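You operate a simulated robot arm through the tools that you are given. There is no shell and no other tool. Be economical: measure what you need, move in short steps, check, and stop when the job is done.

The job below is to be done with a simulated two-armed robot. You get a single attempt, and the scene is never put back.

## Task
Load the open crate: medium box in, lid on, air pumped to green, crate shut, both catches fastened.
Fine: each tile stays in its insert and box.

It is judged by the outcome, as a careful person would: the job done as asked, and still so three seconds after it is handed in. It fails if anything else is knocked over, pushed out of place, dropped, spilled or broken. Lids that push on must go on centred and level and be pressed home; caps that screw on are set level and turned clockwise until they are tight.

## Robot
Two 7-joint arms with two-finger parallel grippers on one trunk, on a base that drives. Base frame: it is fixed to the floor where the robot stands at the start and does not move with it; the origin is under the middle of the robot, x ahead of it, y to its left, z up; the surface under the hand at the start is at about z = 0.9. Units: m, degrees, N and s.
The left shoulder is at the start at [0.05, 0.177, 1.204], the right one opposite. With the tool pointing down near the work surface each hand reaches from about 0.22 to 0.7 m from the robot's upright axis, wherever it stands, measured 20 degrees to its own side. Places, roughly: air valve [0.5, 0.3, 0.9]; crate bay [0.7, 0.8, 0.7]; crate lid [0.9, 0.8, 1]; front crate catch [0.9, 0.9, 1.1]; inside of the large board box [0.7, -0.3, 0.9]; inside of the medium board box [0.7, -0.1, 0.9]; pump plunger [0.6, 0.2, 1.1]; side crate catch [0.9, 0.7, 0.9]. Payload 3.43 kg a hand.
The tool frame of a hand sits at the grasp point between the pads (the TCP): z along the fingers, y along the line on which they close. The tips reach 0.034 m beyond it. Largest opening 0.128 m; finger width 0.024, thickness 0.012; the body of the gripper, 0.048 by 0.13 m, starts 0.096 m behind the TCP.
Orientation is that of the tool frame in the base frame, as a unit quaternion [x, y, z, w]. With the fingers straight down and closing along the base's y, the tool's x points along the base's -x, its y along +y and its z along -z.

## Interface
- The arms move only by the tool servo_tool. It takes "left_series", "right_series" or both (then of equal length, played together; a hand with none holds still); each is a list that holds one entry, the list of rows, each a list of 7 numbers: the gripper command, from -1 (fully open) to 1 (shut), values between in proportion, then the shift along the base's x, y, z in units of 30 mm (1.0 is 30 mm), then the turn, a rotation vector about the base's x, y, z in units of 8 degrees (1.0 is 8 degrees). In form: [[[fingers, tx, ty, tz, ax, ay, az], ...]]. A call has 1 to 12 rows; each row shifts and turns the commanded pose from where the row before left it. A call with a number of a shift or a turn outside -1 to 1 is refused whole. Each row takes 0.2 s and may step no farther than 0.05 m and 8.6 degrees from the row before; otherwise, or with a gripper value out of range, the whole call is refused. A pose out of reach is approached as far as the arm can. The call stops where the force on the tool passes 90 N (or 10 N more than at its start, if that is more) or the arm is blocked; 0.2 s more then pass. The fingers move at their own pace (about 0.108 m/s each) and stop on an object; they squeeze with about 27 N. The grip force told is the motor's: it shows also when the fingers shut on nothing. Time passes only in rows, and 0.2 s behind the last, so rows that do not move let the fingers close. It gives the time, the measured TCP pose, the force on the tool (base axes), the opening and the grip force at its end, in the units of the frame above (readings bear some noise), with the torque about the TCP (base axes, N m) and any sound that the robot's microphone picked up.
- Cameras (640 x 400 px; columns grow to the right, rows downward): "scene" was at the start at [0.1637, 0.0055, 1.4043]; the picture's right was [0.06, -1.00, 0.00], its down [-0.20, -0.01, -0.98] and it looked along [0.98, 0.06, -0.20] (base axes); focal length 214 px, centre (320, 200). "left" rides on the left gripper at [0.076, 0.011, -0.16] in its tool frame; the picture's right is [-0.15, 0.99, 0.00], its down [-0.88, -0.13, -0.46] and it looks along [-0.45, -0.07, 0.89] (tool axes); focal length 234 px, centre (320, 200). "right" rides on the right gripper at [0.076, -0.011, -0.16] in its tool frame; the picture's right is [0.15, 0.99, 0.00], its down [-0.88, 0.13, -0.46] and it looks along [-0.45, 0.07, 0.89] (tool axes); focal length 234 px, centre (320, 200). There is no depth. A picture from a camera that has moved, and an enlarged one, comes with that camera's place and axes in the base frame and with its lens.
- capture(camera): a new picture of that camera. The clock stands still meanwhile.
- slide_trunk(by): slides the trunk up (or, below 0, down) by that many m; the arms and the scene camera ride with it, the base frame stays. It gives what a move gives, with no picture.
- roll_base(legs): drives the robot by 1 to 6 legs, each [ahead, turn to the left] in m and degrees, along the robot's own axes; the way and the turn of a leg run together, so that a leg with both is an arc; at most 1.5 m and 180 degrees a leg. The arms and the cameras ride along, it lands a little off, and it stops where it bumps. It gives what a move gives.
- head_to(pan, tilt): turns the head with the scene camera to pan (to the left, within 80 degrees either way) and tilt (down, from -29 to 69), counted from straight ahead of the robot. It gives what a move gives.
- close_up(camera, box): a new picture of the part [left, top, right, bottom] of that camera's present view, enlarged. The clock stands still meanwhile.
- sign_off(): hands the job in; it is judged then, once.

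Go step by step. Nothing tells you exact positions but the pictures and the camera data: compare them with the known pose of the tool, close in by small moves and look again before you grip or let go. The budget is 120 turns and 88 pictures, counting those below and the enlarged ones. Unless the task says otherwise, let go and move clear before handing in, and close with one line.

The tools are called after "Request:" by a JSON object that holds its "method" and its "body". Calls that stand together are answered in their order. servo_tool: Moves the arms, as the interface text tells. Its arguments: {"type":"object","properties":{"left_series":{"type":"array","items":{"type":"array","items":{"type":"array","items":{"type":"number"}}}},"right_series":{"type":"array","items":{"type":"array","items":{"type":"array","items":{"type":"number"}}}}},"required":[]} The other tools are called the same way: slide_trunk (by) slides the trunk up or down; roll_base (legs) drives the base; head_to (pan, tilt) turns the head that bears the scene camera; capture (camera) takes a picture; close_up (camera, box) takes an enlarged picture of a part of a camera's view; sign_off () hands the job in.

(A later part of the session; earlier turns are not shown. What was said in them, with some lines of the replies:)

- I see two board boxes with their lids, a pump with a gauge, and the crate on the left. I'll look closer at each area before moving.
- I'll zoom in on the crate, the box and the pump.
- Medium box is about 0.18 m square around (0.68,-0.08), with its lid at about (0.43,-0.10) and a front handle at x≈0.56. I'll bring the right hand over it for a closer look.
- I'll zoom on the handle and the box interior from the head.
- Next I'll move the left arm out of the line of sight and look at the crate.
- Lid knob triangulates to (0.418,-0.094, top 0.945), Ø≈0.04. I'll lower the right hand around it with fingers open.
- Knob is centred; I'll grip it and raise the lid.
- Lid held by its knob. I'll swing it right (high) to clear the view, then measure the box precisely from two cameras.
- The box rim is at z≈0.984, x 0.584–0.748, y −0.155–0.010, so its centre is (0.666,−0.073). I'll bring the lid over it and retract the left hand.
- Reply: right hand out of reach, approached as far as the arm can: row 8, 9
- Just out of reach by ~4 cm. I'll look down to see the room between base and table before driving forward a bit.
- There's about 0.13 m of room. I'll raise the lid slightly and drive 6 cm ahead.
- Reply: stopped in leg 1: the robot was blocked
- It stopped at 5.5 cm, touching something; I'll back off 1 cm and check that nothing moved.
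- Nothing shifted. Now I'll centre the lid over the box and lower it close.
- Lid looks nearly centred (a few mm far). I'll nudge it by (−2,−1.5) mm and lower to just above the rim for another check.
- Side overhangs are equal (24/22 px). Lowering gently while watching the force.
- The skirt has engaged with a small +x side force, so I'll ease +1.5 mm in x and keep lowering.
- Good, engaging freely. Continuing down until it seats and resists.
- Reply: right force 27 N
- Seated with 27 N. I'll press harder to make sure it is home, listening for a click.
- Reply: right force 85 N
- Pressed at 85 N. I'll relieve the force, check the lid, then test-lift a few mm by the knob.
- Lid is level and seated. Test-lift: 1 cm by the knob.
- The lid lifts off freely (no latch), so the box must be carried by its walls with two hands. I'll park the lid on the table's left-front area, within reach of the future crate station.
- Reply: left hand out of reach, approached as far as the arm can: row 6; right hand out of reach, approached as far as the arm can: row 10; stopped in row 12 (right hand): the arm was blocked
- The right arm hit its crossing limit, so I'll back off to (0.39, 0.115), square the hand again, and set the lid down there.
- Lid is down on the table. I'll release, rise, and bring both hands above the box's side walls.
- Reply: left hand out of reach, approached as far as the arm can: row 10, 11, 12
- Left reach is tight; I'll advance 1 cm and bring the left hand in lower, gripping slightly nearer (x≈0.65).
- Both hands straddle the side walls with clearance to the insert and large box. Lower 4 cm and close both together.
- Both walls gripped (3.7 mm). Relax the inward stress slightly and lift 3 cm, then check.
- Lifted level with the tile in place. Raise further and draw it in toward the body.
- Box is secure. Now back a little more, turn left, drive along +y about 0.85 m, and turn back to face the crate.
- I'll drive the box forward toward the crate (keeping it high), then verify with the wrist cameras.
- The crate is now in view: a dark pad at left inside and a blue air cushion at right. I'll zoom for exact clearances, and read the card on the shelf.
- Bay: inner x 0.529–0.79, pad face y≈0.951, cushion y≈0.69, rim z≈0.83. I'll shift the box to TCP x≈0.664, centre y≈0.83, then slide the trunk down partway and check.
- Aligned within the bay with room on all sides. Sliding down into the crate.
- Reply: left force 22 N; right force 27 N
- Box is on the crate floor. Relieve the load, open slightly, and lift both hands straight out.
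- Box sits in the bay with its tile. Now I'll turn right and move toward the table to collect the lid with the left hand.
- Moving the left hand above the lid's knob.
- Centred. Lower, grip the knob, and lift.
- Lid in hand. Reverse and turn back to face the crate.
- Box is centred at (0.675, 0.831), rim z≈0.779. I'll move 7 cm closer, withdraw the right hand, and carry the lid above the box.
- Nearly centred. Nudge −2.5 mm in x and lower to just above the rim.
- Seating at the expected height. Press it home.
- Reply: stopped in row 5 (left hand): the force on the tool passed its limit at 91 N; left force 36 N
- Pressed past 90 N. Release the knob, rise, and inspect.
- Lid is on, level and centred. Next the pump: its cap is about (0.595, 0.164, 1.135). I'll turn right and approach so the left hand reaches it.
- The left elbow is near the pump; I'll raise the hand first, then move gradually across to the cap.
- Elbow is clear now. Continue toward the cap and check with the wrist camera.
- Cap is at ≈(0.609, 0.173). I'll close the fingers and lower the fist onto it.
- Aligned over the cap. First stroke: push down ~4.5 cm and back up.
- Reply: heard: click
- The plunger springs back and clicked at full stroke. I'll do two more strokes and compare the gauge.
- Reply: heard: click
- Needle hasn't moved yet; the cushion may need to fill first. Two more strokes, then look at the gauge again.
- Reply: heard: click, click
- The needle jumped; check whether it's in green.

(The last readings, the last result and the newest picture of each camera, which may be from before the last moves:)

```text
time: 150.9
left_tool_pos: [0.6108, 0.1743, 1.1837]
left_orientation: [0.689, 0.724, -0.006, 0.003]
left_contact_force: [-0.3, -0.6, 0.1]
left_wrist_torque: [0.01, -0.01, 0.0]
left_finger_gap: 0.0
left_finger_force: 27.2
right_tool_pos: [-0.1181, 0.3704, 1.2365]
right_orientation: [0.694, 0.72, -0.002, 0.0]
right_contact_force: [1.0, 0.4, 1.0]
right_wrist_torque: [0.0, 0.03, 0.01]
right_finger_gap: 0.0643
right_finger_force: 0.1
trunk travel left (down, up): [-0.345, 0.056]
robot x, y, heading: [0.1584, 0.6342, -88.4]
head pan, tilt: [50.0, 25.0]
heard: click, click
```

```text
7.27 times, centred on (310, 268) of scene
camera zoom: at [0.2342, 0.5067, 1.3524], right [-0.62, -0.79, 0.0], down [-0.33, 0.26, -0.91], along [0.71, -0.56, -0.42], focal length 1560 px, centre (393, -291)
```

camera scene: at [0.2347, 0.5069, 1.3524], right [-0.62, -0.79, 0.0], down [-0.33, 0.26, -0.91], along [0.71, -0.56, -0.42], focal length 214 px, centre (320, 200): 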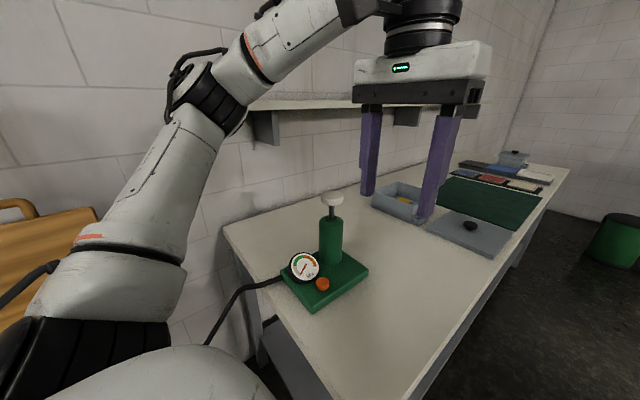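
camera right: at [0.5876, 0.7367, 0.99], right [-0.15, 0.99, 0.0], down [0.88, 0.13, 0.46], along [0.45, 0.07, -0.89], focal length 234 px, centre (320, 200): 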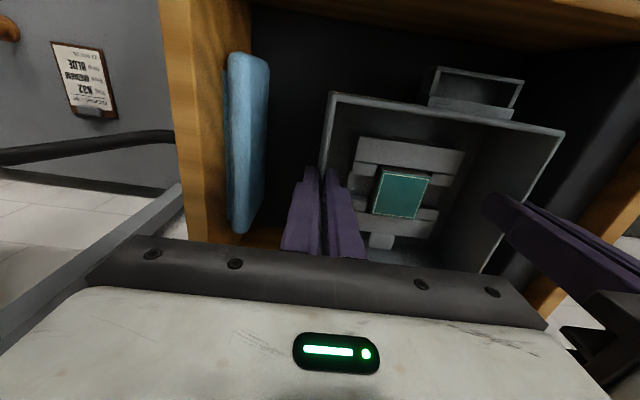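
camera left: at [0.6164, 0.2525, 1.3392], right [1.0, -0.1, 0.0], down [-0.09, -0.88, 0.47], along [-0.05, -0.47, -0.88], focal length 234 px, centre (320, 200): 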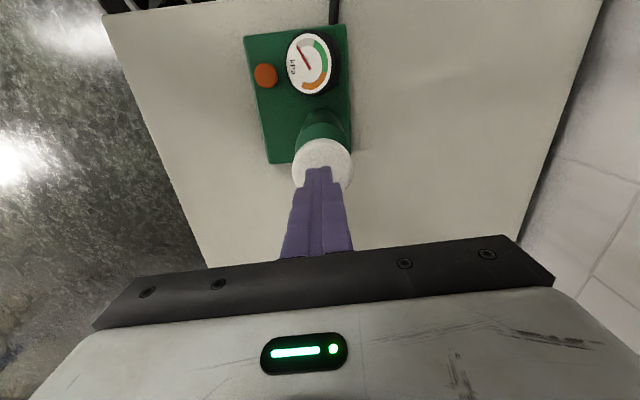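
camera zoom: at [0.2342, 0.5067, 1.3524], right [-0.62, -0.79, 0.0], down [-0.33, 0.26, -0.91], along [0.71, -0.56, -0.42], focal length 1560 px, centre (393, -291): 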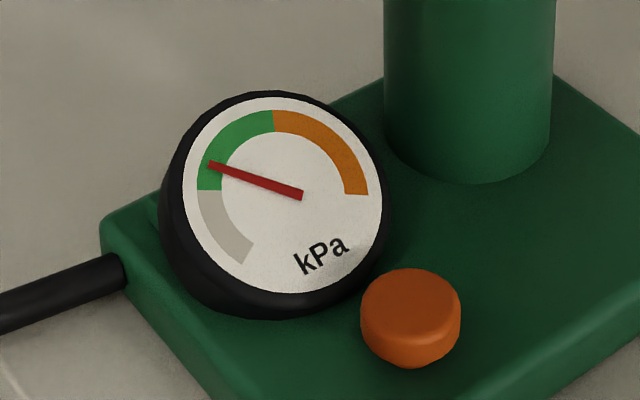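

Needle is in the green after four strokes. Now I'll retract the left hand and return to face the crate to close it.

Request:
{"method": "servo_tool", "body": {"left_series": [[[1, 0, 0, 1, 0, 0, 0], [1, 0, 0, 1, 0, 0, 0], [1, -1, 0.3, 0.3, 0, 0, 0], [1, -1, 0.3, 0, 0, 0, 0], [1, -1, 0.3, 0, 0, 0, 0], [1, -1, 0.3, 0, 0, 0, 0], [1, -1, 0.3, 0, 0, 0, 0], [1, -1, 0.3, 0, 0, 0, 0], [1, -1, 0.3, 0, 0, 0, 0], [1, -1, 0.3, 0, 0, 0, 0], [1, -1, 0.3, 0, 0, 0, 0], [1, -0.6, 0.3, 0, 0, 0, 0]]]}}

Request:
{"method": "roll_base", "body": {"legs": [[-0.21, 0], [0, 44.2], [0, 44.2]]}}

Request:
{"method": "slide_trunk", "body": {"by": 0.05}}

Request:
{"method": "head_to", "body": {"pan": 0, "tilt": 25}}

Request:
{"method": "capture", "body": {"camera": "scene"}}

```text
time: 153.5
left_tool_pos: [0.3223, 0.2649, 1.2567]
left_orientation: [0.689, 0.724, -0.006, 0.003]
left_contact_force: [0.1, -0.9, 0.6]
left_wrist_torque: [-0.02, -0.01, 0.01]
left_finger_gap: 0.0001
left_finger_force: 26.9
right_tool_pos: [-0.1178, 0.3708, 1.2369]
right_orientation: [0.694, 0.72, -0.001, 0.0]
right_contact_force: [-0.8, -0.4, 0.3]
right_wrist_torque: [0.01, -0.03, 0.03]
right_finger_gap: 0.0639
right_finger_force: 0.0
trunk travel left (down, up): [-0.345, 0.056]
robot x, y, heading: [0.1593, 0.6363, -88.2]
head pan, tilt: [50.0, 25.0]
```

```text
time: 159.2
left_tool_pos: [0.5239, 0.9963, 1.2558]
left_orientation: [-0.016, 1.0, -0.002, 0.007]
left_contact_force: [0.4, -0.6, 0.6]
left_wrist_torque: [-0.03, 0.02, 0.04]
left_finger_gap: 0.0001
left_finger_force: 26.9
right_tool_pos: [0.4112, 0.5587, 1.237]
right_orientation: [-0.01, 1.0, -0.002, 0.001]
right_contact_force: [-1.2, -0.8, 0.0]
right_wrist_torque: [-0.04, 0.01, -0.01]
right_finger_gap: 0.0642
right_finger_force: 0.1
trunk travel left (down, up): [-0.345, 0.056]
robot x, y, heading: [0.1541, 0.839, 0.8]
head pan, tilt: [50.0, 25.0]
```

```text
time: 160.1
left_tool_pos: [0.5249, 0.9943, 1.3061]
left_orientation: [-0.015, 1.0, -0.001, 0.006]
left_contact_force: [-0.4, 0.1, -0.7]
left_wrist_torque: [0.0, -0.01, -0.03]
left_finger_gap: 0.0
left_finger_force: 27.3
right_tool_pos: [0.4118, 0.5578, 1.2864]
right_orientation: [-0.01, 1.0, 0.0, 0.001]
right_contact_force: [-0.5, 0.8, 1.1]
right_wrist_torque: [-0.02, 0.0, -0.03]
right_finger_gap: 0.064
right_finger_force: 0.2
trunk travel left (down, up): [-0.395, 0.006]
robot x, y, heading: [0.1523, 0.8349, 1.0]
head pan, tilt: [50.0, 25.0]
```

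```text
time: 161.3
left_tool_pos: [0.5242, 0.9956, 1.305]
left_orientation: [-0.016, 1.0, -0.002, 0.007]
left_contact_force: [-0.7, 0.8, -0.1]
left_wrist_torque: [0.02, -0.01, -0.04]
left_finger_gap: 0.0
left_finger_force: 26.8
right_tool_pos: [0.4115, 0.558, 1.2867]
right_orientation: [-0.01, 1.0, -0.002, 0.001]
right_contact_force: [0.2, -1.1, 0.0]
right_wrist_torque: [-0.03, -0.02, -0.05]
right_finger_gap: 0.0641
right_finger_force: 0.0
trunk travel left (down, up): [-0.395, 0.006]
robot x, y, heading: [0.1515, 0.8396, 0.8]
head pan, tilt: [0.0, 25.0]
```

```text
16 pictures are left
camera scene: at [0.3153, 0.8411, 1.4025], right [0.01, -1.0, 0.0], down [-0.42, -0.01, -0.91], along [0.91, 0.01, -0.42], focal length 214 px, centre (320, 200)
```

scene: 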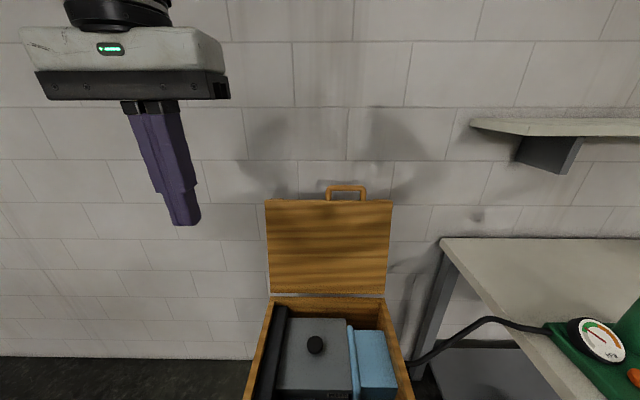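

Cushion is inflated against the box. Now the lid: its handle bar is ≈(0.894, 0.772, 1.17). I'll roll 6 cm closer and yaw the right hand 90° so its open fingers straddle the bar front/back.

Request:
{"method": "roll_base", "body": {"legs": [[0.06, -0.8]]}}

Request:
{"method": "servo_tool", "body": {"right_series": [[[-1, 0.35, 0.4, 0, 0, 0, 1], [-1, 0.35, 0.4, 0, 0, 0, 1], [-1, 0.35, 0.4, 0, 0, 0, 1], [-1, 0.35, 0.4, 0, 0, 0, 1], [-1, 0.35, 0.4, 0, 0, 0, 1], [-1, 0.35, 0.4, 0, 0, 0, 1], [-1, 0.35, 0.4, 0, 0, 0, 1], [-1, 0.35, 0.4, 0, 0, 0, 1], [-1, 0.35, 0.4, 0, 0, 0, 1], [-1, 0.35, 0.4, 0, 0, 0, 1], [-1, 0.35, 0.4, 0, 0, 0, 1], [-1, 0, 0, 0, 0, 0, 0.2]]]}}

```text
time: 162.2
left_tool_pos: [0.5872, 0.99, 1.3062]
left_orientation: [-0.008, 1.0, -0.002, 0.007]
left_contact_force: [0.3, -0.1, -0.2]
left_wrist_torque: [-0.03, 0.0, -0.01]
left_finger_gap: 0.0004
left_finger_force: 27.8
right_tool_pos: [0.4685, 0.5549, 1.2862]
right_orientation: [-0.003, 1.0, -0.002, 0.0]
right_contact_force: [-0.3, 0.2, -0.5]
right_wrist_torque: [0.0, 0.03, 0.01]
right_finger_gap: 0.064
right_finger_force: 0.0
trunk travel left (down, up): [-0.395, 0.006]
robot x, y, heading: [0.2106, 0.8368, 0.1]
head pan, tilt: [0.0, 25.0]
```

```text
time: 164.8
left_tool_pos: [0.5879, 0.9893, 1.307]
left_orientation: [-0.008, 1.0, -0.002, 0.007]
left_contact_force: [-0.3, -1.0, -0.5]
left_wrist_torque: [0.04, 0.03, -0.01]
left_finger_gap: 0.0
left_finger_force: 27.5
right_tool_pos: [0.5041, 0.7396, 1.243]
right_orientation: [-0.705, 0.709, 0.0, 0.003]
right_contact_force: [0.2, 0.7, -0.9]
right_wrist_torque: [-0.01, 0.01, 0.02]
right_finger_gap: 0.1282
right_finger_force: 0.0
right hand out of reach, approached as far as the arm can: row 8, 9, 10, 11, 12
trunk travel left (down, up): [-0.395, 0.006]
robot x, y, heading: [0.2133, 0.842, -0.2]
head pan, tilt: [0.0, 25.0]
```

Yaw +90° runs into joint limits. Better: grip the handle across its width (along y), which also lets it pivot. Undo the yaw.

Request:
{"method": "servo_tool", "body": {"right_series": [[[-1, 0, 0.25, 0, 0, 0, -1], [-1, 0, 0.25, 0, 0, 0, -1], [-1, 0, 0.25, 0, 0, 0, -1], [-1, 0, 0.25, 0, 0, 0, -1], [-1, 0, 0.25, 0, 0, 0, -1], [-1, 0, 0.25, 0, 0, 0, -1], [-1, 0, 0.25, 0, 0, 0, -1], [-1, 0, 0.25, 0, 0, 0, -1], [-1, 0, 0.25, 0, 0, 0, -1], [-1, 0, 0.25, 0, 0, 0, -1], [-1, 0, 0.25, 0, 0, 0, -1], [-1, 0, 0, 0, 0, 0, -0.2]]]}}

Request:
{"method": "servo_tool", "body": {"right_series": [[[-1, 0.4, 0, 0, 0, -1, 0], [-1, 0.5, 0, 0, 0, -1, 0], [-1, 0.6, 0, 0, 0, -1, 0], [-1, 0.6, 0, 0, 0, -1, 0], [-1, 0.6, 0, 0, 0, -1, 0], [-1, 0, 0, 0, 0, 0, 0]]]}}

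Request:
{"method": "capture", "body": {"camera": "right"}}

```text
time: 167.4
left_tool_pos: [0.5864, 0.9918, 1.307]
left_orientation: [-0.008, 1.0, -0.002, 0.007]
left_contact_force: [-0.1, -0.7, 1.2]
left_wrist_torque: [0.03, -0.01, -0.01]
left_finger_gap: 0.0
left_finger_force: 27.1
right_tool_pos: [0.504, 0.821, 1.2421]
right_orientation: [-0.002, 1.0, -0.001, 0.001]
right_contact_force: [0.8, 0.8, -0.6]
right_wrist_torque: [0.03, 0.01, 0.0]
right_finger_gap: 0.1279
right_finger_force: 0.0
trunk travel left (down, up): [-0.395, 0.006]
robot x, y, heading: [0.2163, 0.8351, 0.1]
head pan, tilt: [0.0, 25.0]
```

```text
time: 168.8
left_tool_pos: [0.5866, 0.9899, 1.3077]
left_orientation: [-0.009, 1.0, -0.001, 0.008]
left_contact_force: [-0.4, -0.6, 0.2]
left_wrist_torque: [-0.01, 0.0, -0.06]
left_finger_gap: 0.0001
left_finger_force: 26.8
right_tool_pos: [0.5841, 0.8201, 1.241]
right_orientation: [-0.002, 0.939, -0.002, 0.343]
right_contact_force: [-0.3, -0.1, 0.9]
right_wrist_torque: [0.03, 0.04, -0.02]
right_finger_gap: 0.128
right_finger_force: 0.0
trunk travel left (down, up): [-0.395, 0.006]
robot x, y, heading: [0.2103, 0.8389, -0.1]
head pan, tilt: [0.0, 25.0]
```

```text
15 pictures are left
camera right: at [0.4227, 0.8095, 1.3143], right [-0.11, 0.99, -0.1], down [0.38, 0.14, 0.92], along [0.92, 0.07, -0.39], focal length 234 px, centre (320, 200)
```

right: 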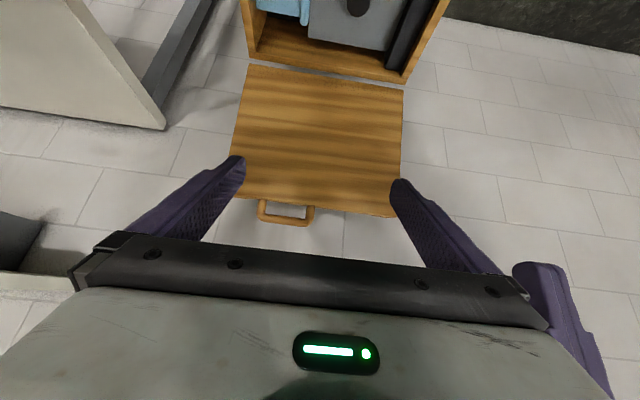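

The handle is ≈0.114 m wide, fits the 0.128 m opening. Move to just in front of it and check centring.

Request:
{"method": "servo_tool", "body": {"right_series": [[[-1, 0.9, -0.2, 0, 0, 0, 0], [-1, 0.9, -0.2, 0, 0, 0, 0], [-1, 0.9, -0.2, 0, 0, 0, 0], [-1, 0.9, -0.2, 0, 0, 0, 0], [-1, 0.9, -0.2, 0, 0, 0, 0], [-1, 0.9, -0.2, 0, 0, 0, 0], [-1, 0.8, -0.27, 0, 0, 0, 0], [-1, 0.8, 0, -0.5, 0, 0, 0], [-1, 0, 0, 0, 0, 0, 0]]]}}

Request:
{"method": "capture", "body": {"camera": "right"}}

```text
time: 170.8
left_tool_pos: [0.586, 0.99, 1.3056]
left_orientation: [-0.009, 1.0, -0.001, 0.007]
left_contact_force: [-0.3, -0.1, 0.7]
left_wrist_torque: [-0.02, -0.04, -0.04]
left_finger_gap: 0.0
left_finger_force: 26.9
right_tool_pos: [0.7965, 0.7786, 1.2289]
right_orientation: [-0.002, 0.939, -0.003, 0.343]
right_contact_force: [-0.7, -0.1, 0.5]
right_wrist_torque: [0.01, 0.04, 0.03]
right_finger_gap: 0.1281
right_finger_force: 0.1
trunk travel left (down, up): [-0.395, 0.006]
robot x, y, heading: [0.2112, 0.8364, -0.0]
head pan, tilt: [0.0, 25.0]
```

```text
14 pictures are left
camera right: at [0.6355, 0.767, 1.3019], right [-0.11, 0.99, -0.1], down [0.38, 0.14, 0.92], along [0.92, 0.07, -0.39], focal length 234 px, centre (320, 200)
```

right: 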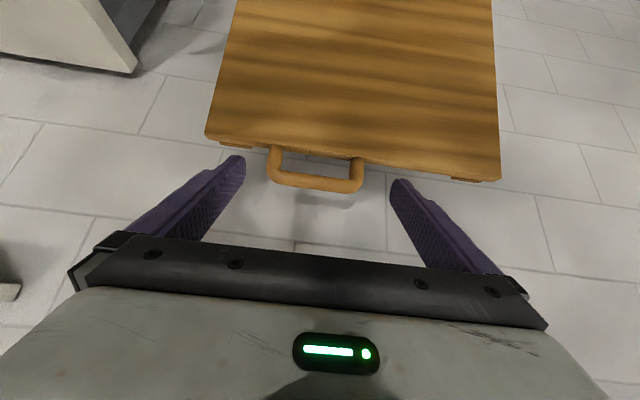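

Centred on the handle. Advance onto it and close.

Request:
{"method": "servo_tool", "body": {"right_series": [[[-1, 0.7, 0, -0.34, 0, 0, 0], [-1, 0.7, 0, -0.34, 0, 0, 0], [-1, 0.7, 0, -0.34, 0, 0, 0], [-1, 0.7, 0, -0.3, 0, 0, 0], [-1, 0, 0, 0, 0, 0, 0]]]}}

Request:
{"method": "servo_tool", "body": {"right_series": [[[0, 0, 0, 0, 0, 0, 0], [1, 0, 0, 0, 0, 0, 0], [1, 0, 0, 0, 0, 0, 0], [1, 0, 0, 0, 0, 0, 0]]]}}

```text
time: 172.0
left_tool_pos: [0.5866, 0.9906, 1.305]
left_orientation: [-0.009, 1.0, -0.002, 0.008]
left_contact_force: [0.0, -0.3, -0.6]
left_wrist_torque: [-0.02, 0.01, 0.0]
left_finger_gap: 0.0
left_finger_force: 26.2
right_tool_pos: [0.8765, 0.7789, 1.1861]
right_orientation: [-0.002, 0.939, -0.002, 0.343]
right_contact_force: [-0.1, 0.0, 0.8]
right_wrist_torque: [-0.03, 0.02, 0.0]
right_finger_gap: 0.128
right_finger_force: 0.1
trunk travel left (down, up): [-0.395, 0.006]
robot x, y, heading: [0.2127, 0.839, 0.1]
head pan, tilt: [0.0, 25.0]
```

```text
time: 173.0
left_tool_pos: [0.5865, 0.9879, 1.3064]
left_orientation: [-0.008, 1.0, -0.001, 0.007]
left_contact_force: [0.2, -0.4, 0.3]
left_wrist_torque: [-0.02, -0.01, 0.01]
left_finger_gap: 0.0001
left_finger_force: 26.8
right_tool_pos: [0.8775, 0.7754, 1.1857]
right_orientation: [0.001, 0.94, -0.004, 0.342]
right_contact_force: [-0.7, -13.8, 1.0]
right_wrist_torque: [-1.32, -0.39, -1.37]
right_finger_gap: 0.1161
right_finger_force: 45.1
trunk travel left (down, up): [-0.395, 0.006]
robot x, y, heading: [0.2147, 0.838, -0.1]
head pan, tilt: [0.0, 25.0]
```

Handle gripped (116 mm). Swing the lid forward past vertical along its arc, levelling the hand as I go.

Request:
{"method": "servo_tool", "body": {"right_series": [[[1, 0, -0.1, 0, 0, 0, 0], [1, -0.9, 0, 0.23, 0, 0.625, 0], [1, -0.93, 0, 0.15, 0, 0.625, 0], [1, 0, 0, 0, 0, 0, 0]]]}}

Request:
{"method": "servo_tool", "body": {"right_series": [[[1, -0.91, 0, 0.06, 0, 0.625, 0], [1, -0.9, 0, -0.02, 0, 0.625, 0], [1, -0.93, 0, -0.11, 0, 0.5, 0], [1, 0, 0, 0, 0, 0, 0]]]}}

Request:
{"method": "capture", "body": {"camera": "scene"}}

```text
time: 174.0
left_tool_pos: [0.5886, 0.99, 1.3057]
left_orientation: [-0.009, 1.0, -0.001, 0.006]
left_contact_force: [0.2, -0.2, 0.6]
left_wrist_torque: [-0.01, 0.01, 0.0]
left_finger_gap: 0.0001
left_finger_force: 27.0
right_tool_pos: [0.8221, 0.7745, 1.1958]
right_orientation: [-0.005, 0.966, -0.001, 0.257]
right_contact_force: [2.6, -1.8, -15.6]
right_wrist_torque: [0.41, -1.11, 0.15]
right_finger_gap: 0.1162
right_finger_force: 44.8
trunk travel left (down, up): [-0.395, 0.006]
robot x, y, heading: [0.2115, 0.845, 0.0]
head pan, tilt: [0.0, 25.0]
```

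```text
time: 175.0
left_tool_pos: [0.5873, 0.9909, 1.3054]
left_orientation: [-0.008, 1.0, -0.002, 0.007]
left_contact_force: [-0.1, 0.2, 0.1]
left_wrist_torque: [-0.02, 0.0, -0.02]
left_finger_gap: 0.0
left_finger_force: 27.1
right_tool_pos: [0.7401, 0.7742, 1.1948]
right_orientation: [-0.002, 0.99, -0.001, 0.14]
right_contact_force: [-0.2, 0.3, -1.1]
right_wrist_torque: [0.02, 0.0, 0.0]
right_finger_gap: 0.0001
right_finger_force: 32.9
trunk travel left (down, up): [-0.395, 0.006]
robot x, y, heading: [0.2079, 0.8381, -0.1]
head pan, tilt: [0.0, 25.0]
```

```text
13 pictures are left
camera scene: at [0.3745, 0.8393, 1.4026], right [0.0, -1.0, 0.0], down [-0.42, 0.0, -0.91], along [0.91, 0.0, -0.42], focal length 214 px, centre (320, 200)
```

scene: 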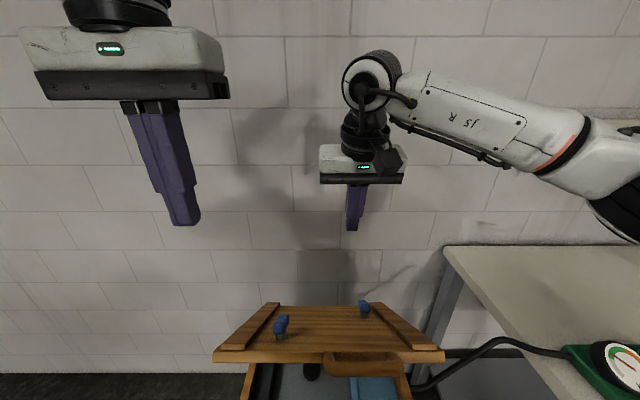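

The handle slipped out and the lid is coming down by itself, maybe still moving. I'll wait briefly with the hand clear and look again.

Request:
{"method": "servo_tool", "body": {"right_series": [[[1, -0.5, 0, 0, 0, 1, 0], [1, -0.5, 0, 0, 0, 1, 0], [1, 0, 0, 0, 0, 0, 0], [1, 0, 0, 0, 0, 0, 0], [1, 0, 0, 0, 0, 0, 0], [1, 0, 0, 0, 0, 0, 0]]]}}

Request:
{"method": "close_up", "body": {"camera": "scene", "box": [200, 220, 460, 400]}}

```text
time: 176.4
left_tool_pos: [0.5864, 0.9912, 1.3071]
left_orientation: [-0.009, 1.0, -0.002, 0.007]
left_contact_force: [0.1, -0.3, -0.1]
left_wrist_torque: [-0.03, 0.0, -0.02]
left_finger_gap: 0.0001
left_finger_force: 27.3
right_tool_pos: [0.7115, 0.7749, 1.1957]
right_orientation: [-0.003, 1.0, -0.002, 0.0]
right_contact_force: [0.0, 0.1, -0.5]
right_wrist_torque: [-0.01, -0.04, 0.01]
right_finger_gap: 0.0
right_finger_force: 33.1
trunk travel left (down, up): [-0.395, 0.006]
robot x, y, heading: [0.2127, 0.8394, -0.0]
head pan, tilt: [0.0, 25.0]
```

```text
2.22 times, centred on (330, 310) of scene
camera zoom: at [0.3747, 0.8391, 1.4025], right [0.0, -1.0, 0.0], down [-0.42, 0.0, -0.91], along [0.91, 0.0, -0.42], focal length 477 px, centre (298, -44)
```

zoom: 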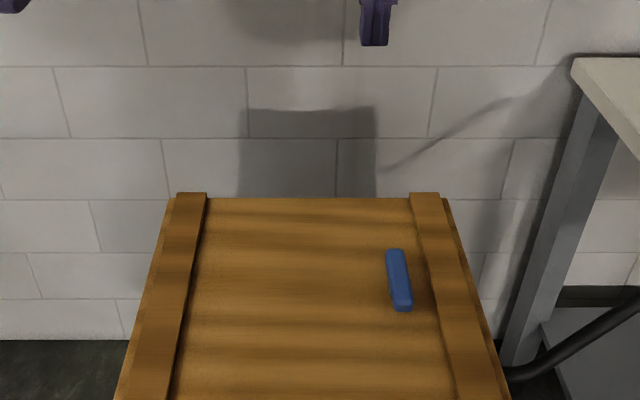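

The lid is now down. Look down at the lid and catches.

Request:
{"method": "head_to", "body": {"pan": 0, "tilt": 58}}

Request:
{"method": "close_up", "body": {"camera": "scene", "box": [200, 120, 440, 340]}}

```text
time: 177.4
left_tool_pos: [0.5872, 0.9902, 1.3054]
left_orientation: [-0.009, 1.0, -0.002, 0.007]
left_contact_force: [0.0, 0.1, 0.1]
left_wrist_torque: [-0.02, 0.0, 0.0]
left_finger_gap: 0.0003
left_finger_force: 26.8
right_tool_pos: [0.7119, 0.7746, 1.1957]
right_orientation: [-0.003, 1.0, -0.002, 0.0]
right_contact_force: [0.1, 0.1, 0.3]
right_wrist_torque: [0.0, 0.0, -0.01]
right_finger_gap: 0.0
right_finger_force: 32.6
trunk travel left (down, up): [-0.395, 0.006]
robot x, y, heading: [0.2138, 0.8377, 0.3]
head pan, tilt: [0.0, 58.0]
```

```text
1.82 times, centred on (320, 230) of scene
camera zoom: at [0.3514, 0.8391, 1.3548], right [0.0, -1.0, 0.0], down [-0.85, 0.0, -0.53], along [0.53, 0.0, -0.85], focal length 390 px, centre (320, 146)
```

zoom: 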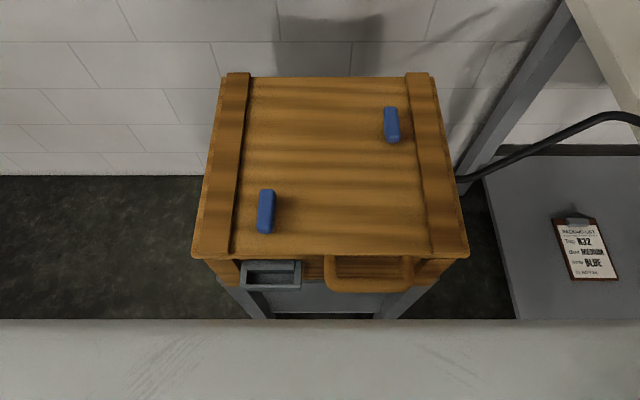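

Lid is closed; two blue thumb-turn catches sit on top at ≈(0.555, 0.91) and (0.70, 0.73). Zoom on one for detail.

Request:
{"method": "close_up", "body": {"camera": "scene", "box": [265, 210, 330, 265]}}

```text
7.27 times, centred on (298, 238) of scene
camera zoom: at [0.3514, 0.8391, 1.3548], right [0.0, -1.0, 0.0], down [-0.85, 0.0, -0.53], along [0.53, 0.0, -0.85], focal length 1560 px, centre (484, -73)
```

zoom: 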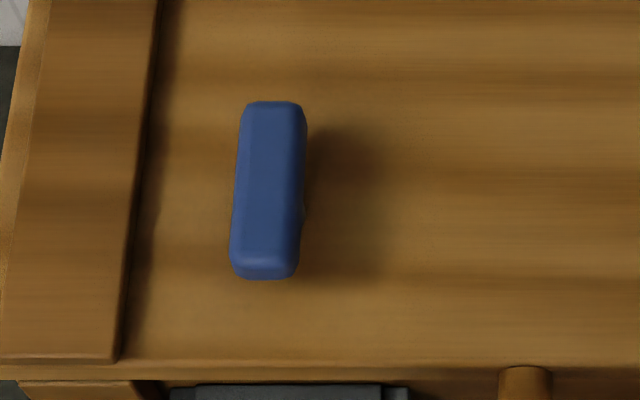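

Bring each hand above a catch: left to the front catch, right to the side catch.

Request:
{"method": "servo_tool", "body": {"left_series": [[[0, -0.13, -0.3, -1, 0, 0, 0], [0, -0.13, -0.3, -1, 0, 0, 0], [0, -0.13, -0.3, -1, 0, 0, 0], [0, -0.13, -0.3, -1, 0, 0, 0], [0, -0.13, -0.3, -1, 0, 0, 0], [0, -0.13, -0.3, -1, 0, 0, 0], [0, -0.13, -0.3, -1, 0, 0, 0], [0, -0.13, -0.3, -1, 0, 0, 0], [0, -0.13, -0.3, -1, 0, 0, 0], [0, -0.1, 0, -1, 0, 0, 0], [0, 0, 0, 0, 0, 0, 0]]], "right_series": [[[0, -0.2, -0.34, 0, 0, 0, 0], [0, -0.2, -0.34, 0, 0, 0, 0], [0, -0.2, -0.34, 0, 0, 0, 0], [0, -0.2, -0.34, -0.8, 0, 0, 0], [0, 0, 0, -0.8, 0, 0, 0], [0, 0, 0, -0.8, 0, 0, 0], [0, 0, 0, -0.8, 0, 0, 0], [0, 0, 0, -0.8, 0, 0, 0], [0, 0, 0, -0.8, 0, 0, 0], [0, 0, 0, -0.8, 0, 0, 0], [0, 0, 0, -0.8, 0, 0, 0]]]}}

Request:
{"method": "capture", "body": {"camera": "left"}}

Request:
{"method": "capture", "body": {"camera": "right"}}

```text
time: 179.8
left_tool_pos: [0.5519, 0.9118, 1.0059]
left_orientation: [-0.008, 1.0, -0.001, 0.006]
left_contact_force: [-0.7, 0.0, 0.1]
left_wrist_torque: [0.0, 0.06, 0.02]
left_finger_gap: 0.0642
left_finger_force: 0.0
right_tool_pos: [0.6871, 0.733, 1.0036]
right_orientation: [-0.002, 1.0, -0.001, 0.0]
right_contact_force: [-0.1, -0.1, 0.4]
right_wrist_torque: [0.01, 0.0, -0.02]
right_finger_gap: 0.064
right_finger_force: 0.1
trunk travel left (down, up): [-0.395, 0.006]
robot x, y, heading: [0.2112, 0.8403, 0.0]
head pan, tilt: [0.0, 58.0]
```

```text
9 pictures are left
camera left: at [0.4709, 0.9227, 1.1649], right [0.13, 0.99, 0.0], down [0.88, -0.11, 0.47], along [0.46, -0.06, -0.88], focal length 234 px, centre (320, 200)
```

left: 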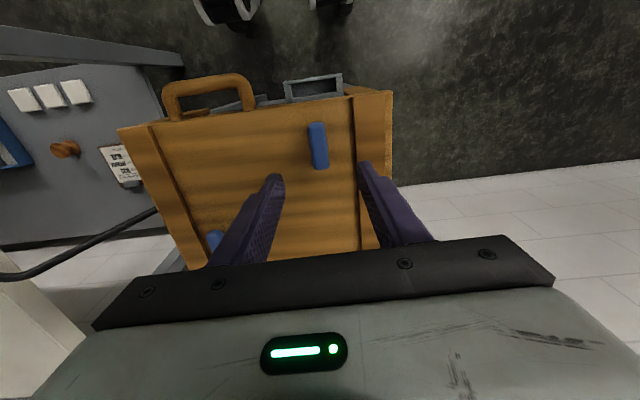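

```text
8 pictures are left
camera right: at [0.6122, 0.7222, 1.1634], right [-0.15, 0.99, 0.0], down [0.88, 0.14, 0.46], along [0.45, 0.07, -0.89], focal length 234 px, centre (320, 200)
```

right: 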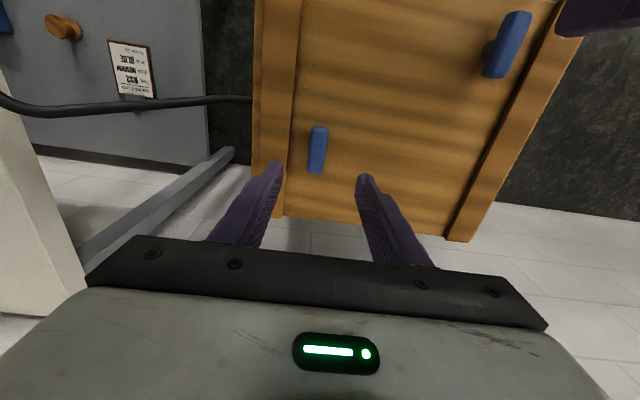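

Refined: front catch (0.543, 0.910), side catch (0.686, 0.730). Lower both with narrower openings and grip.

Request:
{"method": "servo_tool", "body": {"left_series": [[[0.3, -0.3, -0.06, -0.9, 0, 0, 0], [0.3, 0, 0, -0.9, 0, 0, 0], [0.3, 0, 0, -0.9, 0, 0, 0], [0.3, 0, 0, -0.75, 0, 0, 0], [0.3, 0, 0, 0, 0, 0, 0]]], "right_series": [[[0.3, 0, -0.08, -0.9, 0, 0, 0], [0.3, 0, 0, -0.9, 0, 0, 0], [0.3, 0, 0, -0.9, 0, 0, 0], [0.3, 0, 0, -0.68, 0, 0, 0], [0.3, 0, 0, 0, 0, 0, 0]]]}}

Request:
{"method": "servo_tool", "body": {"left_series": [[[1, 0, 0, 0, 0, 0, 0], [1, 0, 0, 0, 0, 0, 0], [1, 0, 0, 0, 0, 0, 0]]], "right_series": [[[1, 0, 0, 0, 0, 0, 0], [1, 0, 0, 0, 0, 0, 0], [1, 0, 0, 0, 0, 0, 0]]]}}

```text
time: 181.0
left_tool_pos: [0.5409, 0.909, 0.9037]
left_orientation: [-0.008, 1.0, -0.001, 0.007]
left_contact_force: [0.3, 0.1, 0.3]
left_wrist_torque: [0.0, 0.02, -0.02]
left_finger_gap: 0.0447
left_finger_force: 0.0
right_tool_pos: [0.6861, 0.7319, 0.9031]
right_orientation: [-0.002, 1.0, -0.001, 0.001]
right_contact_force: [-0.6, 0.5, -0.4]
right_wrist_torque: [-0.01, -0.01, 0.01]
right_finger_gap: 0.045
right_finger_force: 0.2
trunk travel left (down, up): [-0.395, 0.006]
robot x, y, heading: [0.2099, 0.8379, -0.1]
head pan, tilt: [0.0, 58.0]
```

```text
time: 181.8
left_tool_pos: [0.5404, 0.9094, 0.9029]
left_orientation: [-0.009, 1.0, 0.002, 0.007]
left_contact_force: [-1.0, 15.2, 0.2]
left_wrist_torque: [0.17, 0.01, -0.64]
left_finger_gap: 0.0215
left_finger_force: 44.7
right_tool_pos: [0.6863, 0.7312, 0.9029]
right_orientation: [-0.001, 1.0, -0.005, 0.0]
right_contact_force: [-0.2, -16.9, 1.8]
right_wrist_torque: [-0.19, 0.26, -0.21]
right_finger_gap: 0.022
right_finger_force: 45.2
trunk travel left (down, up): [-0.395, 0.006]
robot x, y, heading: [0.2097, 0.8352, 0.1]
head pan, tilt: [0.0, 58.0]
```

Both catches are gripped. Try turning the front catch clockwise 24° and read the torque.

Request:
{"method": "servo_tool", "body": {"left_series": [[[1, 0, 0.04, 0, 0, 0, -1], [1, 0, 0, 0, 0, 0, -1], [1, 0, 0, 0, 0, 0, -1], [1, 0, 0, 0, 0, 0, 0]]]}}

```text
time: 182.8
left_tool_pos: [0.5418, 0.914, 0.9029]
left_orientation: [0.198, 0.98, 0.004, 0.005]
left_contact_force: [1.3, 35.6, 5.3]
left_wrist_torque: [0.51, -0.42, 0.37]
left_finger_gap: 0.0217
left_finger_force: 44.9
right_tool_pos: [0.6848, 0.7307, 0.9046]
right_orientation: [-0.002, 1.0, -0.006, 0.0]
right_contact_force: [0.8, -24.1, -5.4]
right_wrist_torque: [-0.44, -0.97, -0.3]
right_finger_gap: 0.0217
right_finger_force: 44.5
trunk travel left (down, up): [-0.395, 0.006]
robot x, y, heading: [0.2093, 0.8381, -0.1]
head pan, tilt: [0.0, 58.0]
```

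It turns freely clockwise. Relieve side loads and continue to a quarter turn.

Request:
{"method": "servo_tool", "body": {"left_series": [[[1, 0, 0.12, 0, 0, 0, -1], [1, 0, 0, 0, 0, 0, -1], [1, 0, 0, 0, 0, 0, -1], [1, 0, 0, 0, 0, 0, -1], [1, 0, 0, 0, 0, 0, 0]]], "right_series": [[[1, 0, -0.08, 0, 0, 0, 0], [1, 0, 0, 0, 0, 0, 0], [1, 0, 0, 0, 0, 0, 0], [1, 0, 0, 0, 0, 0, 0], [1, 0, 0, 0, 0, 0, 0]]]}}

```text
time: 184.0
left_tool_pos: [0.5439, 0.9189, 0.904]
left_orientation: [0.458, 0.889, 0.004, 0.008]
left_contact_force: [27.2, 31.6, 8.5]
left_wrist_torque: [0.42, -0.77, 0.44]
left_finger_gap: 0.0216
left_finger_force: 45.2
right_tool_pos: [0.6859, 0.7298, 0.9035]
right_orientation: [-0.003, 1.0, -0.005, -0.002]
right_contact_force: [-9.5, -17.4, 1.5]
right_wrist_torque: [-0.19, 0.03, -0.39]
right_finger_gap: 0.0214
right_finger_force: 45.1
trunk travel left (down, up): [-0.395, 0.006]
robot x, y, heading: [0.2094, 0.8341, 0.3]
head pan, tilt: [0.0, 58.0]
```

The turn axis is ~1.6 cm ahead of my grip; follow its arc while completing the quarter turn.

Request:
{"method": "servo_tool", "body": {"left_series": [[[1, 0.12, 0.13, 0, 0, 0, -1], [1, 0.12, 0.1, 0, 0, 0, -1], [1, 0.12, 0.08, 0, 0, 0, -1], [1, 0.12, 0.06, 0, 0, 0, -1], [1, 0, 0, 0, 0, 0, 0]]]}}

Request:
{"method": "close_up", "body": {"camera": "scene", "box": [210, 140, 430, 320]}}

```text
time: 185.2
left_tool_pos: [0.5516, 0.9217, 0.9026]
left_orientation: [0.691, 0.723, -0.009, 0.004]
left_contact_force: [-1.4, -0.9, 14.5]
left_wrist_torque: [1.08, -0.15, -0.02]
left_finger_gap: 0.0216
left_finger_force: 45.6
right_tool_pos: [0.6855, 0.7298, 0.9027]
right_orientation: [-0.002, 1.0, -0.001, 0.0]
right_contact_force: [0.3, -3.6, -6.8]
right_wrist_torque: [-0.04, 1.2, -0.34]
right_finger_gap: 0.0218
right_finger_force: 44.8
trunk travel left (down, up): [-0.395, 0.006]
robot x, y, heading: [0.2116, 0.8387, -0.3]
head pan, tilt: [0.0, 58.0]
```

```text
2.22 times, centred on (320, 230) of scene
camera zoom: at [0.3509, 0.8382, 1.3548], right [0.0, -1.0, 0.0], down [-0.85, 0.0, -0.53], along [0.53, 0.0, -0.85], focal length 477 px, centre (320, 133)
```

zoom: 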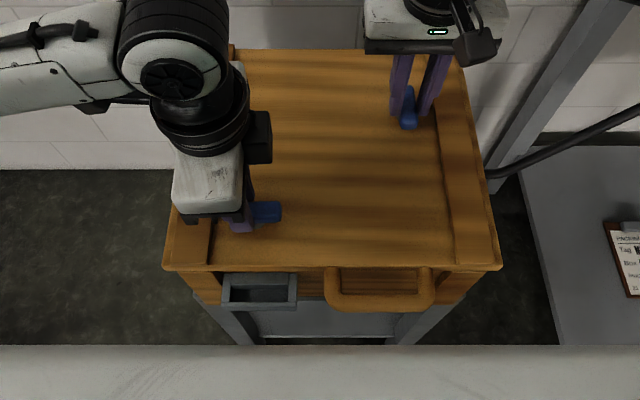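

Front catch is at ~87°. Nudge a bit more to find its stop.

Request:
{"method": "servo_tool", "body": {"left_series": [[[1, 0.03, 0, 0, 0, 0, -0.6], [1, 0, 0, 0, 0, 0, -0.5], [1, 0, 0, 0, 0, 0, 0]]]}}

```text
time: 186.0
left_tool_pos: [0.5525, 0.9215, 0.9025]
left_orientation: [0.743, 0.669, -0.009, 0.003]
left_contact_force: [-17.5, -6.9, 17.6]
left_wrist_torque: [-0.71, 0.16, 1.46]
left_finger_gap: 0.0234
left_finger_force: 45.2
right_tool_pos: [0.6854, 0.73, 0.9043]
right_orientation: [-0.002, 1.0, 0.0, 0.002]
right_contact_force: [6.3, 2.7, -16.0]
right_wrist_torque: [0.17, 0.49, -0.29]
right_finger_gap: 0.0218
right_finger_force: 45.3
trunk travel left (down, up): [-0.395, 0.006]
robot x, y, heading: [0.212, 0.8389, 0.0]
head pan, tilt: [0.0, 58.0]
```

Hit the stop at ~90° – fastened. Release and raise the left hand; begin turning the side catch clockwise.

Request:
{"method": "servo_tool", "body": {"left_series": [[[1, 0, 0, 0, 0, 0, 0.6], [0.3, 0, 0, 0, 0, 0, 0], [0.3, 0, 0, 0, 0, 0, 0], [0.3, 0, 0, 0.6, 0, 0, 0], [0.3, 0, 0, 1, 0, 0, 0], [0.3, 0, 0, 1, 0, 0, 0], [0.3, 0, 0, 1, 0, 0, 0], [0.3, 0, 0, 1, 0, 0, 0]]]}}

Request:
{"method": "servo_tool", "body": {"right_series": [[[1, 0, 0.057, 0, 0, 0, -1], [1, 0.013, 0.053, 0, 0, 0, -1], [1, 0.017, 0.053, 0, 0, 0, -1], [1, 0, 0, 0, 0, 0, 0]]], "left_series": [[[0.3, -0.3, 1, 0, 0, 0, 0], [0.3, -0.3, 1, 0, 0, 0, 0], [0.3, -0.3, 0.5, 0, 0, 0, 0], [0.3, 0, 0, 0, 0, 0, 0]]]}}

```text
time: 187.8
left_tool_pos: [0.5542, 0.9237, 1.0408]
left_orientation: [0.714, 0.7, -0.008, 0.003]
left_contact_force: [-0.6, 0.0, 0.8]
left_wrist_torque: [-0.03, -0.03, 0.01]
left_finger_gap: 0.0446
left_finger_force: 0.0
right_tool_pos: [0.6863, 0.7303, 0.9033]
right_orientation: [-0.002, 1.0, -0.001, 0.001]
right_contact_force: [-6.1, -1.6, -4.9]
right_wrist_torque: [0.3, -0.25, -0.3]
right_finger_gap: 0.022
right_finger_force: 44.9
trunk travel left (down, up): [-0.395, 0.006]
robot x, y, heading: [0.2112, 0.8406, -0.0]
head pan, tilt: [0.0, 58.0]
```

```text
time: 188.8
left_tool_pos: [0.5243, 0.9999, 1.0405]
left_orientation: [0.713, 0.701, -0.006, 0.003]
left_contact_force: [0.3, 0.5, -0.2]
left_wrist_torque: [0.01, 0.04, 0.01]
left_finger_gap: 0.045
left_finger_force: 0.1
right_tool_pos: [0.6869, 0.7324, 0.9041]
right_orientation: [0.206, 0.978, -0.003, 0.001]
right_contact_force: [-12.0, -8.8, -0.8]
right_wrist_torque: [-0.37, -0.01, -0.1]
right_finger_gap: 0.0221
right_finger_force: 44.8
trunk travel left (down, up): [-0.395, 0.006]
robot x, y, heading: [0.2117, 0.8394, -0.1]
head pan, tilt: [0.0, 58.0]
```

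Turns freely. Continue to a quarter turn with smaller arc correction.

Request:
{"method": "servo_tool", "body": {"right_series": [[[1, -0.02, 0, 0, 0, 0, -1], [1, 0, 0, 0, 0, 0, -1], [1, 0, 0, 0, 0, 0, -1], [1, 0, 0, 0, 0, 0, -1], [1, 0, 0, 0, 0, 0, 0]]]}}

Request:
{"method": "servo_tool", "body": {"right_series": [[[1, 0.03, 0, 0, 0, 0, -1], [1, 0.03, 0, 0, 0, 0, -1], [1, 0.03, 0, 0, 0, 0, -1], [1, 0.03, 0, 0, 0, 0, -1], [1, 0, 0, 0, 0, 0, 0]]]}}

```text
time: 190.0
left_tool_pos: [0.5263, 1.0007, 1.0405]
left_orientation: [0.713, 0.701, -0.006, 0.004]
left_contact_force: [0.5, 0.0, 0.5]
left_wrist_torque: [0.03, 0.01, 0.02]
left_finger_gap: 0.0448
left_finger_force: 0.1
right_tool_pos: [0.6878, 0.7359, 0.9035]
right_orientation: [0.468, 0.884, 0.0, 0.002]
right_contact_force: [-1.2, 2.7, -6.9]
right_wrist_torque: [-0.2, -0.33, 0.0]
right_finger_gap: 0.022
right_finger_force: 44.7
trunk travel left (down, up): [-0.395, 0.006]
robot x, y, heading: [0.2073, 0.8376, -0.1]
head pan, tilt: [0.0, 58.0]
```

```text
time: 191.2
left_tool_pos: [0.5257, 1.001, 1.0394]
left_orientation: [0.714, 0.701, -0.007, 0.003]
left_contact_force: [0.3, -1.1, -0.5]
left_wrist_torque: [0.04, 0.0, -0.03]
left_finger_gap: 0.0448
left_finger_force: 0.0
right_tool_pos: [0.6911, 0.736, 0.9044]
right_orientation: [0.693, 0.721, 0.0, 0.0]
right_contact_force: [6.4, 9.8, -1.4]
right_wrist_torque: [-0.26, -0.21, -0.01]
right_finger_gap: 0.0218
right_finger_force: 44.8
trunk travel left (down, up): [-0.395, 0.006]
robot x, y, heading: [0.2119, 0.8406, -0.2]
head pan, tilt: [0.0, 58.0]
```

Side catch is at ~88°. Push to its stop, release and rise, then inspect.

Request:
{"method": "servo_tool", "body": {"right_series": [[[1, 0.03, 0.03, 0, 0, 0, -0.5], [1, 0, 0, 0, 0, 0, -0.5], [1, 0, 0, 0, 0, 0, 0]]]}}

Request:
{"method": "servo_tool", "body": {"right_series": [[[1, 0, 0, 0, 0, 0, 0.6], [0.3, 0, 0, 0, 0, 0, 0], [0.3, 0, 0, 0, 0, 0, 0], [0.3, 0, 0, 0.6, 0, 0, 0], [0.3, 0, 0, 1, 0, 0, 0], [0.3, 0, 0, 1, 0, 0, 0], [0.3, 0, 0, 1, 0, 0, 0], [0.3, -0.8, -0.7, 1, 0, 0, 0], [0.3, -0.8, -0.7, 0, 0, 0, 0], [0.3, -0.8, -0.7, 0, 0, 0, 0], [0.3, -0.8, -0.7, 0, 0, 0, 0]]], "left_series": [[[0.3, 0, 0, 0, 0, 0, 0], [0.3, 0, 0, 0, 0, 0, 0], [0.3, 0, 0, 0, 0, 0, 0], [0.3, 0, 0, 0.6, 0, 0, 0], [0.3, -0.5, 0.5, 1, 0, 0, 0], [0.3, -0.5, 0.5, 1, 0, 0, 0], [0.3, -0.5, 0.5, 1, 0, 0, 0], [0.3, -0.5, 0.5, 0, 0, 0, 0], [0.3, 0, 0, 0, 0, 0, 0], [0.3, 0, 0, 0, 0, 0, 0], [0.3, 0, 0, 0, 0, 0, 0]]]}}

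Request:
{"method": "capture", "body": {"camera": "scene"}}

```text
time: 192.0
left_tool_pos: [0.5249, 1.0007, 1.0388]
left_orientation: [0.713, 0.701, -0.006, 0.003]
left_contact_force: [0.3, -0.8, -0.2]
left_wrist_torque: [-0.04, -0.01, -0.01]
left_finger_gap: 0.0447
left_finger_force: 0.0
right_tool_pos: [0.6917, 0.7362, 0.9042]
right_orientation: [0.742, 0.671, -0.001, 0.0]
right_contact_force: [6.9, 2.8, -2.2]
right_wrist_torque: [0.01, -0.49, 1.59]
right_finger_gap: 0.0235
right_finger_force: 44.6
trunk travel left (down, up): [-0.395, 0.006]
robot x, y, heading: [0.2129, 0.8373, 0.0]
head pan, tilt: [0.0, 58.0]
```

```text
time: 194.4
left_tool_pos: [0.4658, 1.0588, 1.1497]
left_orientation: [0.713, 0.701, -0.006, 0.004]
left_contact_force: [-0.4, 0.1, 0.3]
left_wrist_torque: [0.02, -0.04, -0.01]
left_finger_gap: 0.0446
left_finger_force: 0.0
right_tool_pos: [0.5949, 0.6489, 1.0408]
right_orientation: [0.712, 0.702, -0.001, 0.0]
right_contact_force: [0.3, -0.9, 0.3]
right_wrist_torque: [0.03, -0.01, 0.02]
right_finger_gap: 0.0448
right_finger_force: 0.1
trunk travel left (down, up): [-0.395, 0.006]
robot x, y, heading: [0.212, 0.8385, 0.1]
head pan, tilt: [0.0, 58.0]
```

```text
6 pictures are left
camera scene: at [0.3511, 0.8385, 1.3548], right [0.0, -1.0, 0.0], down [-0.85, 0.0, -0.53], along [0.53, 0.0, -0.85], focal length 214 px, centre (320, 200)
```

scene: 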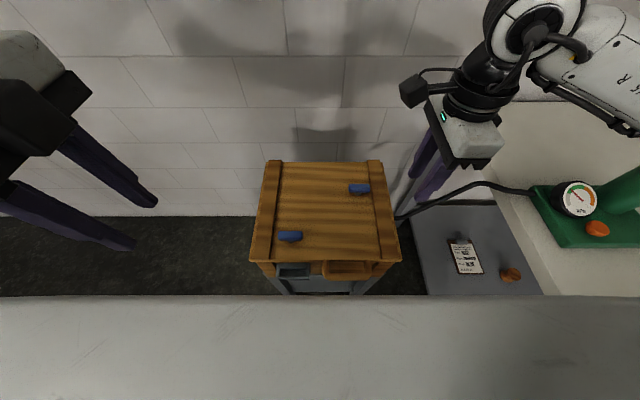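

Both catches are turned a quarter. Verify gauge and lid seating.

Request:
{"method": "close_up", "body": {"camera": "scene", "box": [555, 170, 615, 225]}}

Request:
{"method": "close_up", "body": {"camera": "scene", "box": [235, 150, 415, 300]}}

```text
7.27 times, centred on (585, 198) of scene
camera zoom: at [0.3511, 0.8385, 1.3548], right [0.0, -1.0, 0.0], down [-0.85, 0.0, -0.53], along [0.53, 0.0, -0.85], focal length 1560 px, centre (-1607, 218)
```

zoom: 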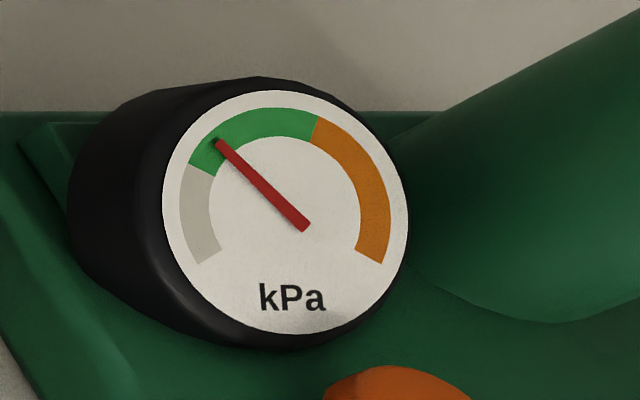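

```text
2.67 times, centred on (325, 225) of scene
camera zoom: at [0.3511, 0.8385, 1.3548], right [0.0, -1.0, 0.0], down [-0.85, 0.0, -0.53], along [0.53, 0.0, -0.85], focal length 572 px, centre (307, 133)
```

zoom: 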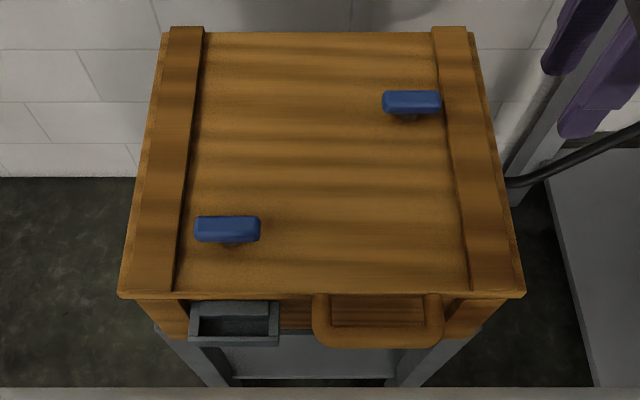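

The gauge reads green, the crate is shut, and both catches are turned to their stops with the hands clear, so I'm handing in.

Request:
{"method": "sign_off", "body": {}}

```text
The job is handed in.
```

I handed the job in with the medium box in the crate, its lid pressed on level, the air gauge in the green, the crate shut and both catches turned a quarter turn to their stops; the crate lid slipped from my grip as I closed it and swung down on its own, and I couldn't see the tile again once the box lid was on.
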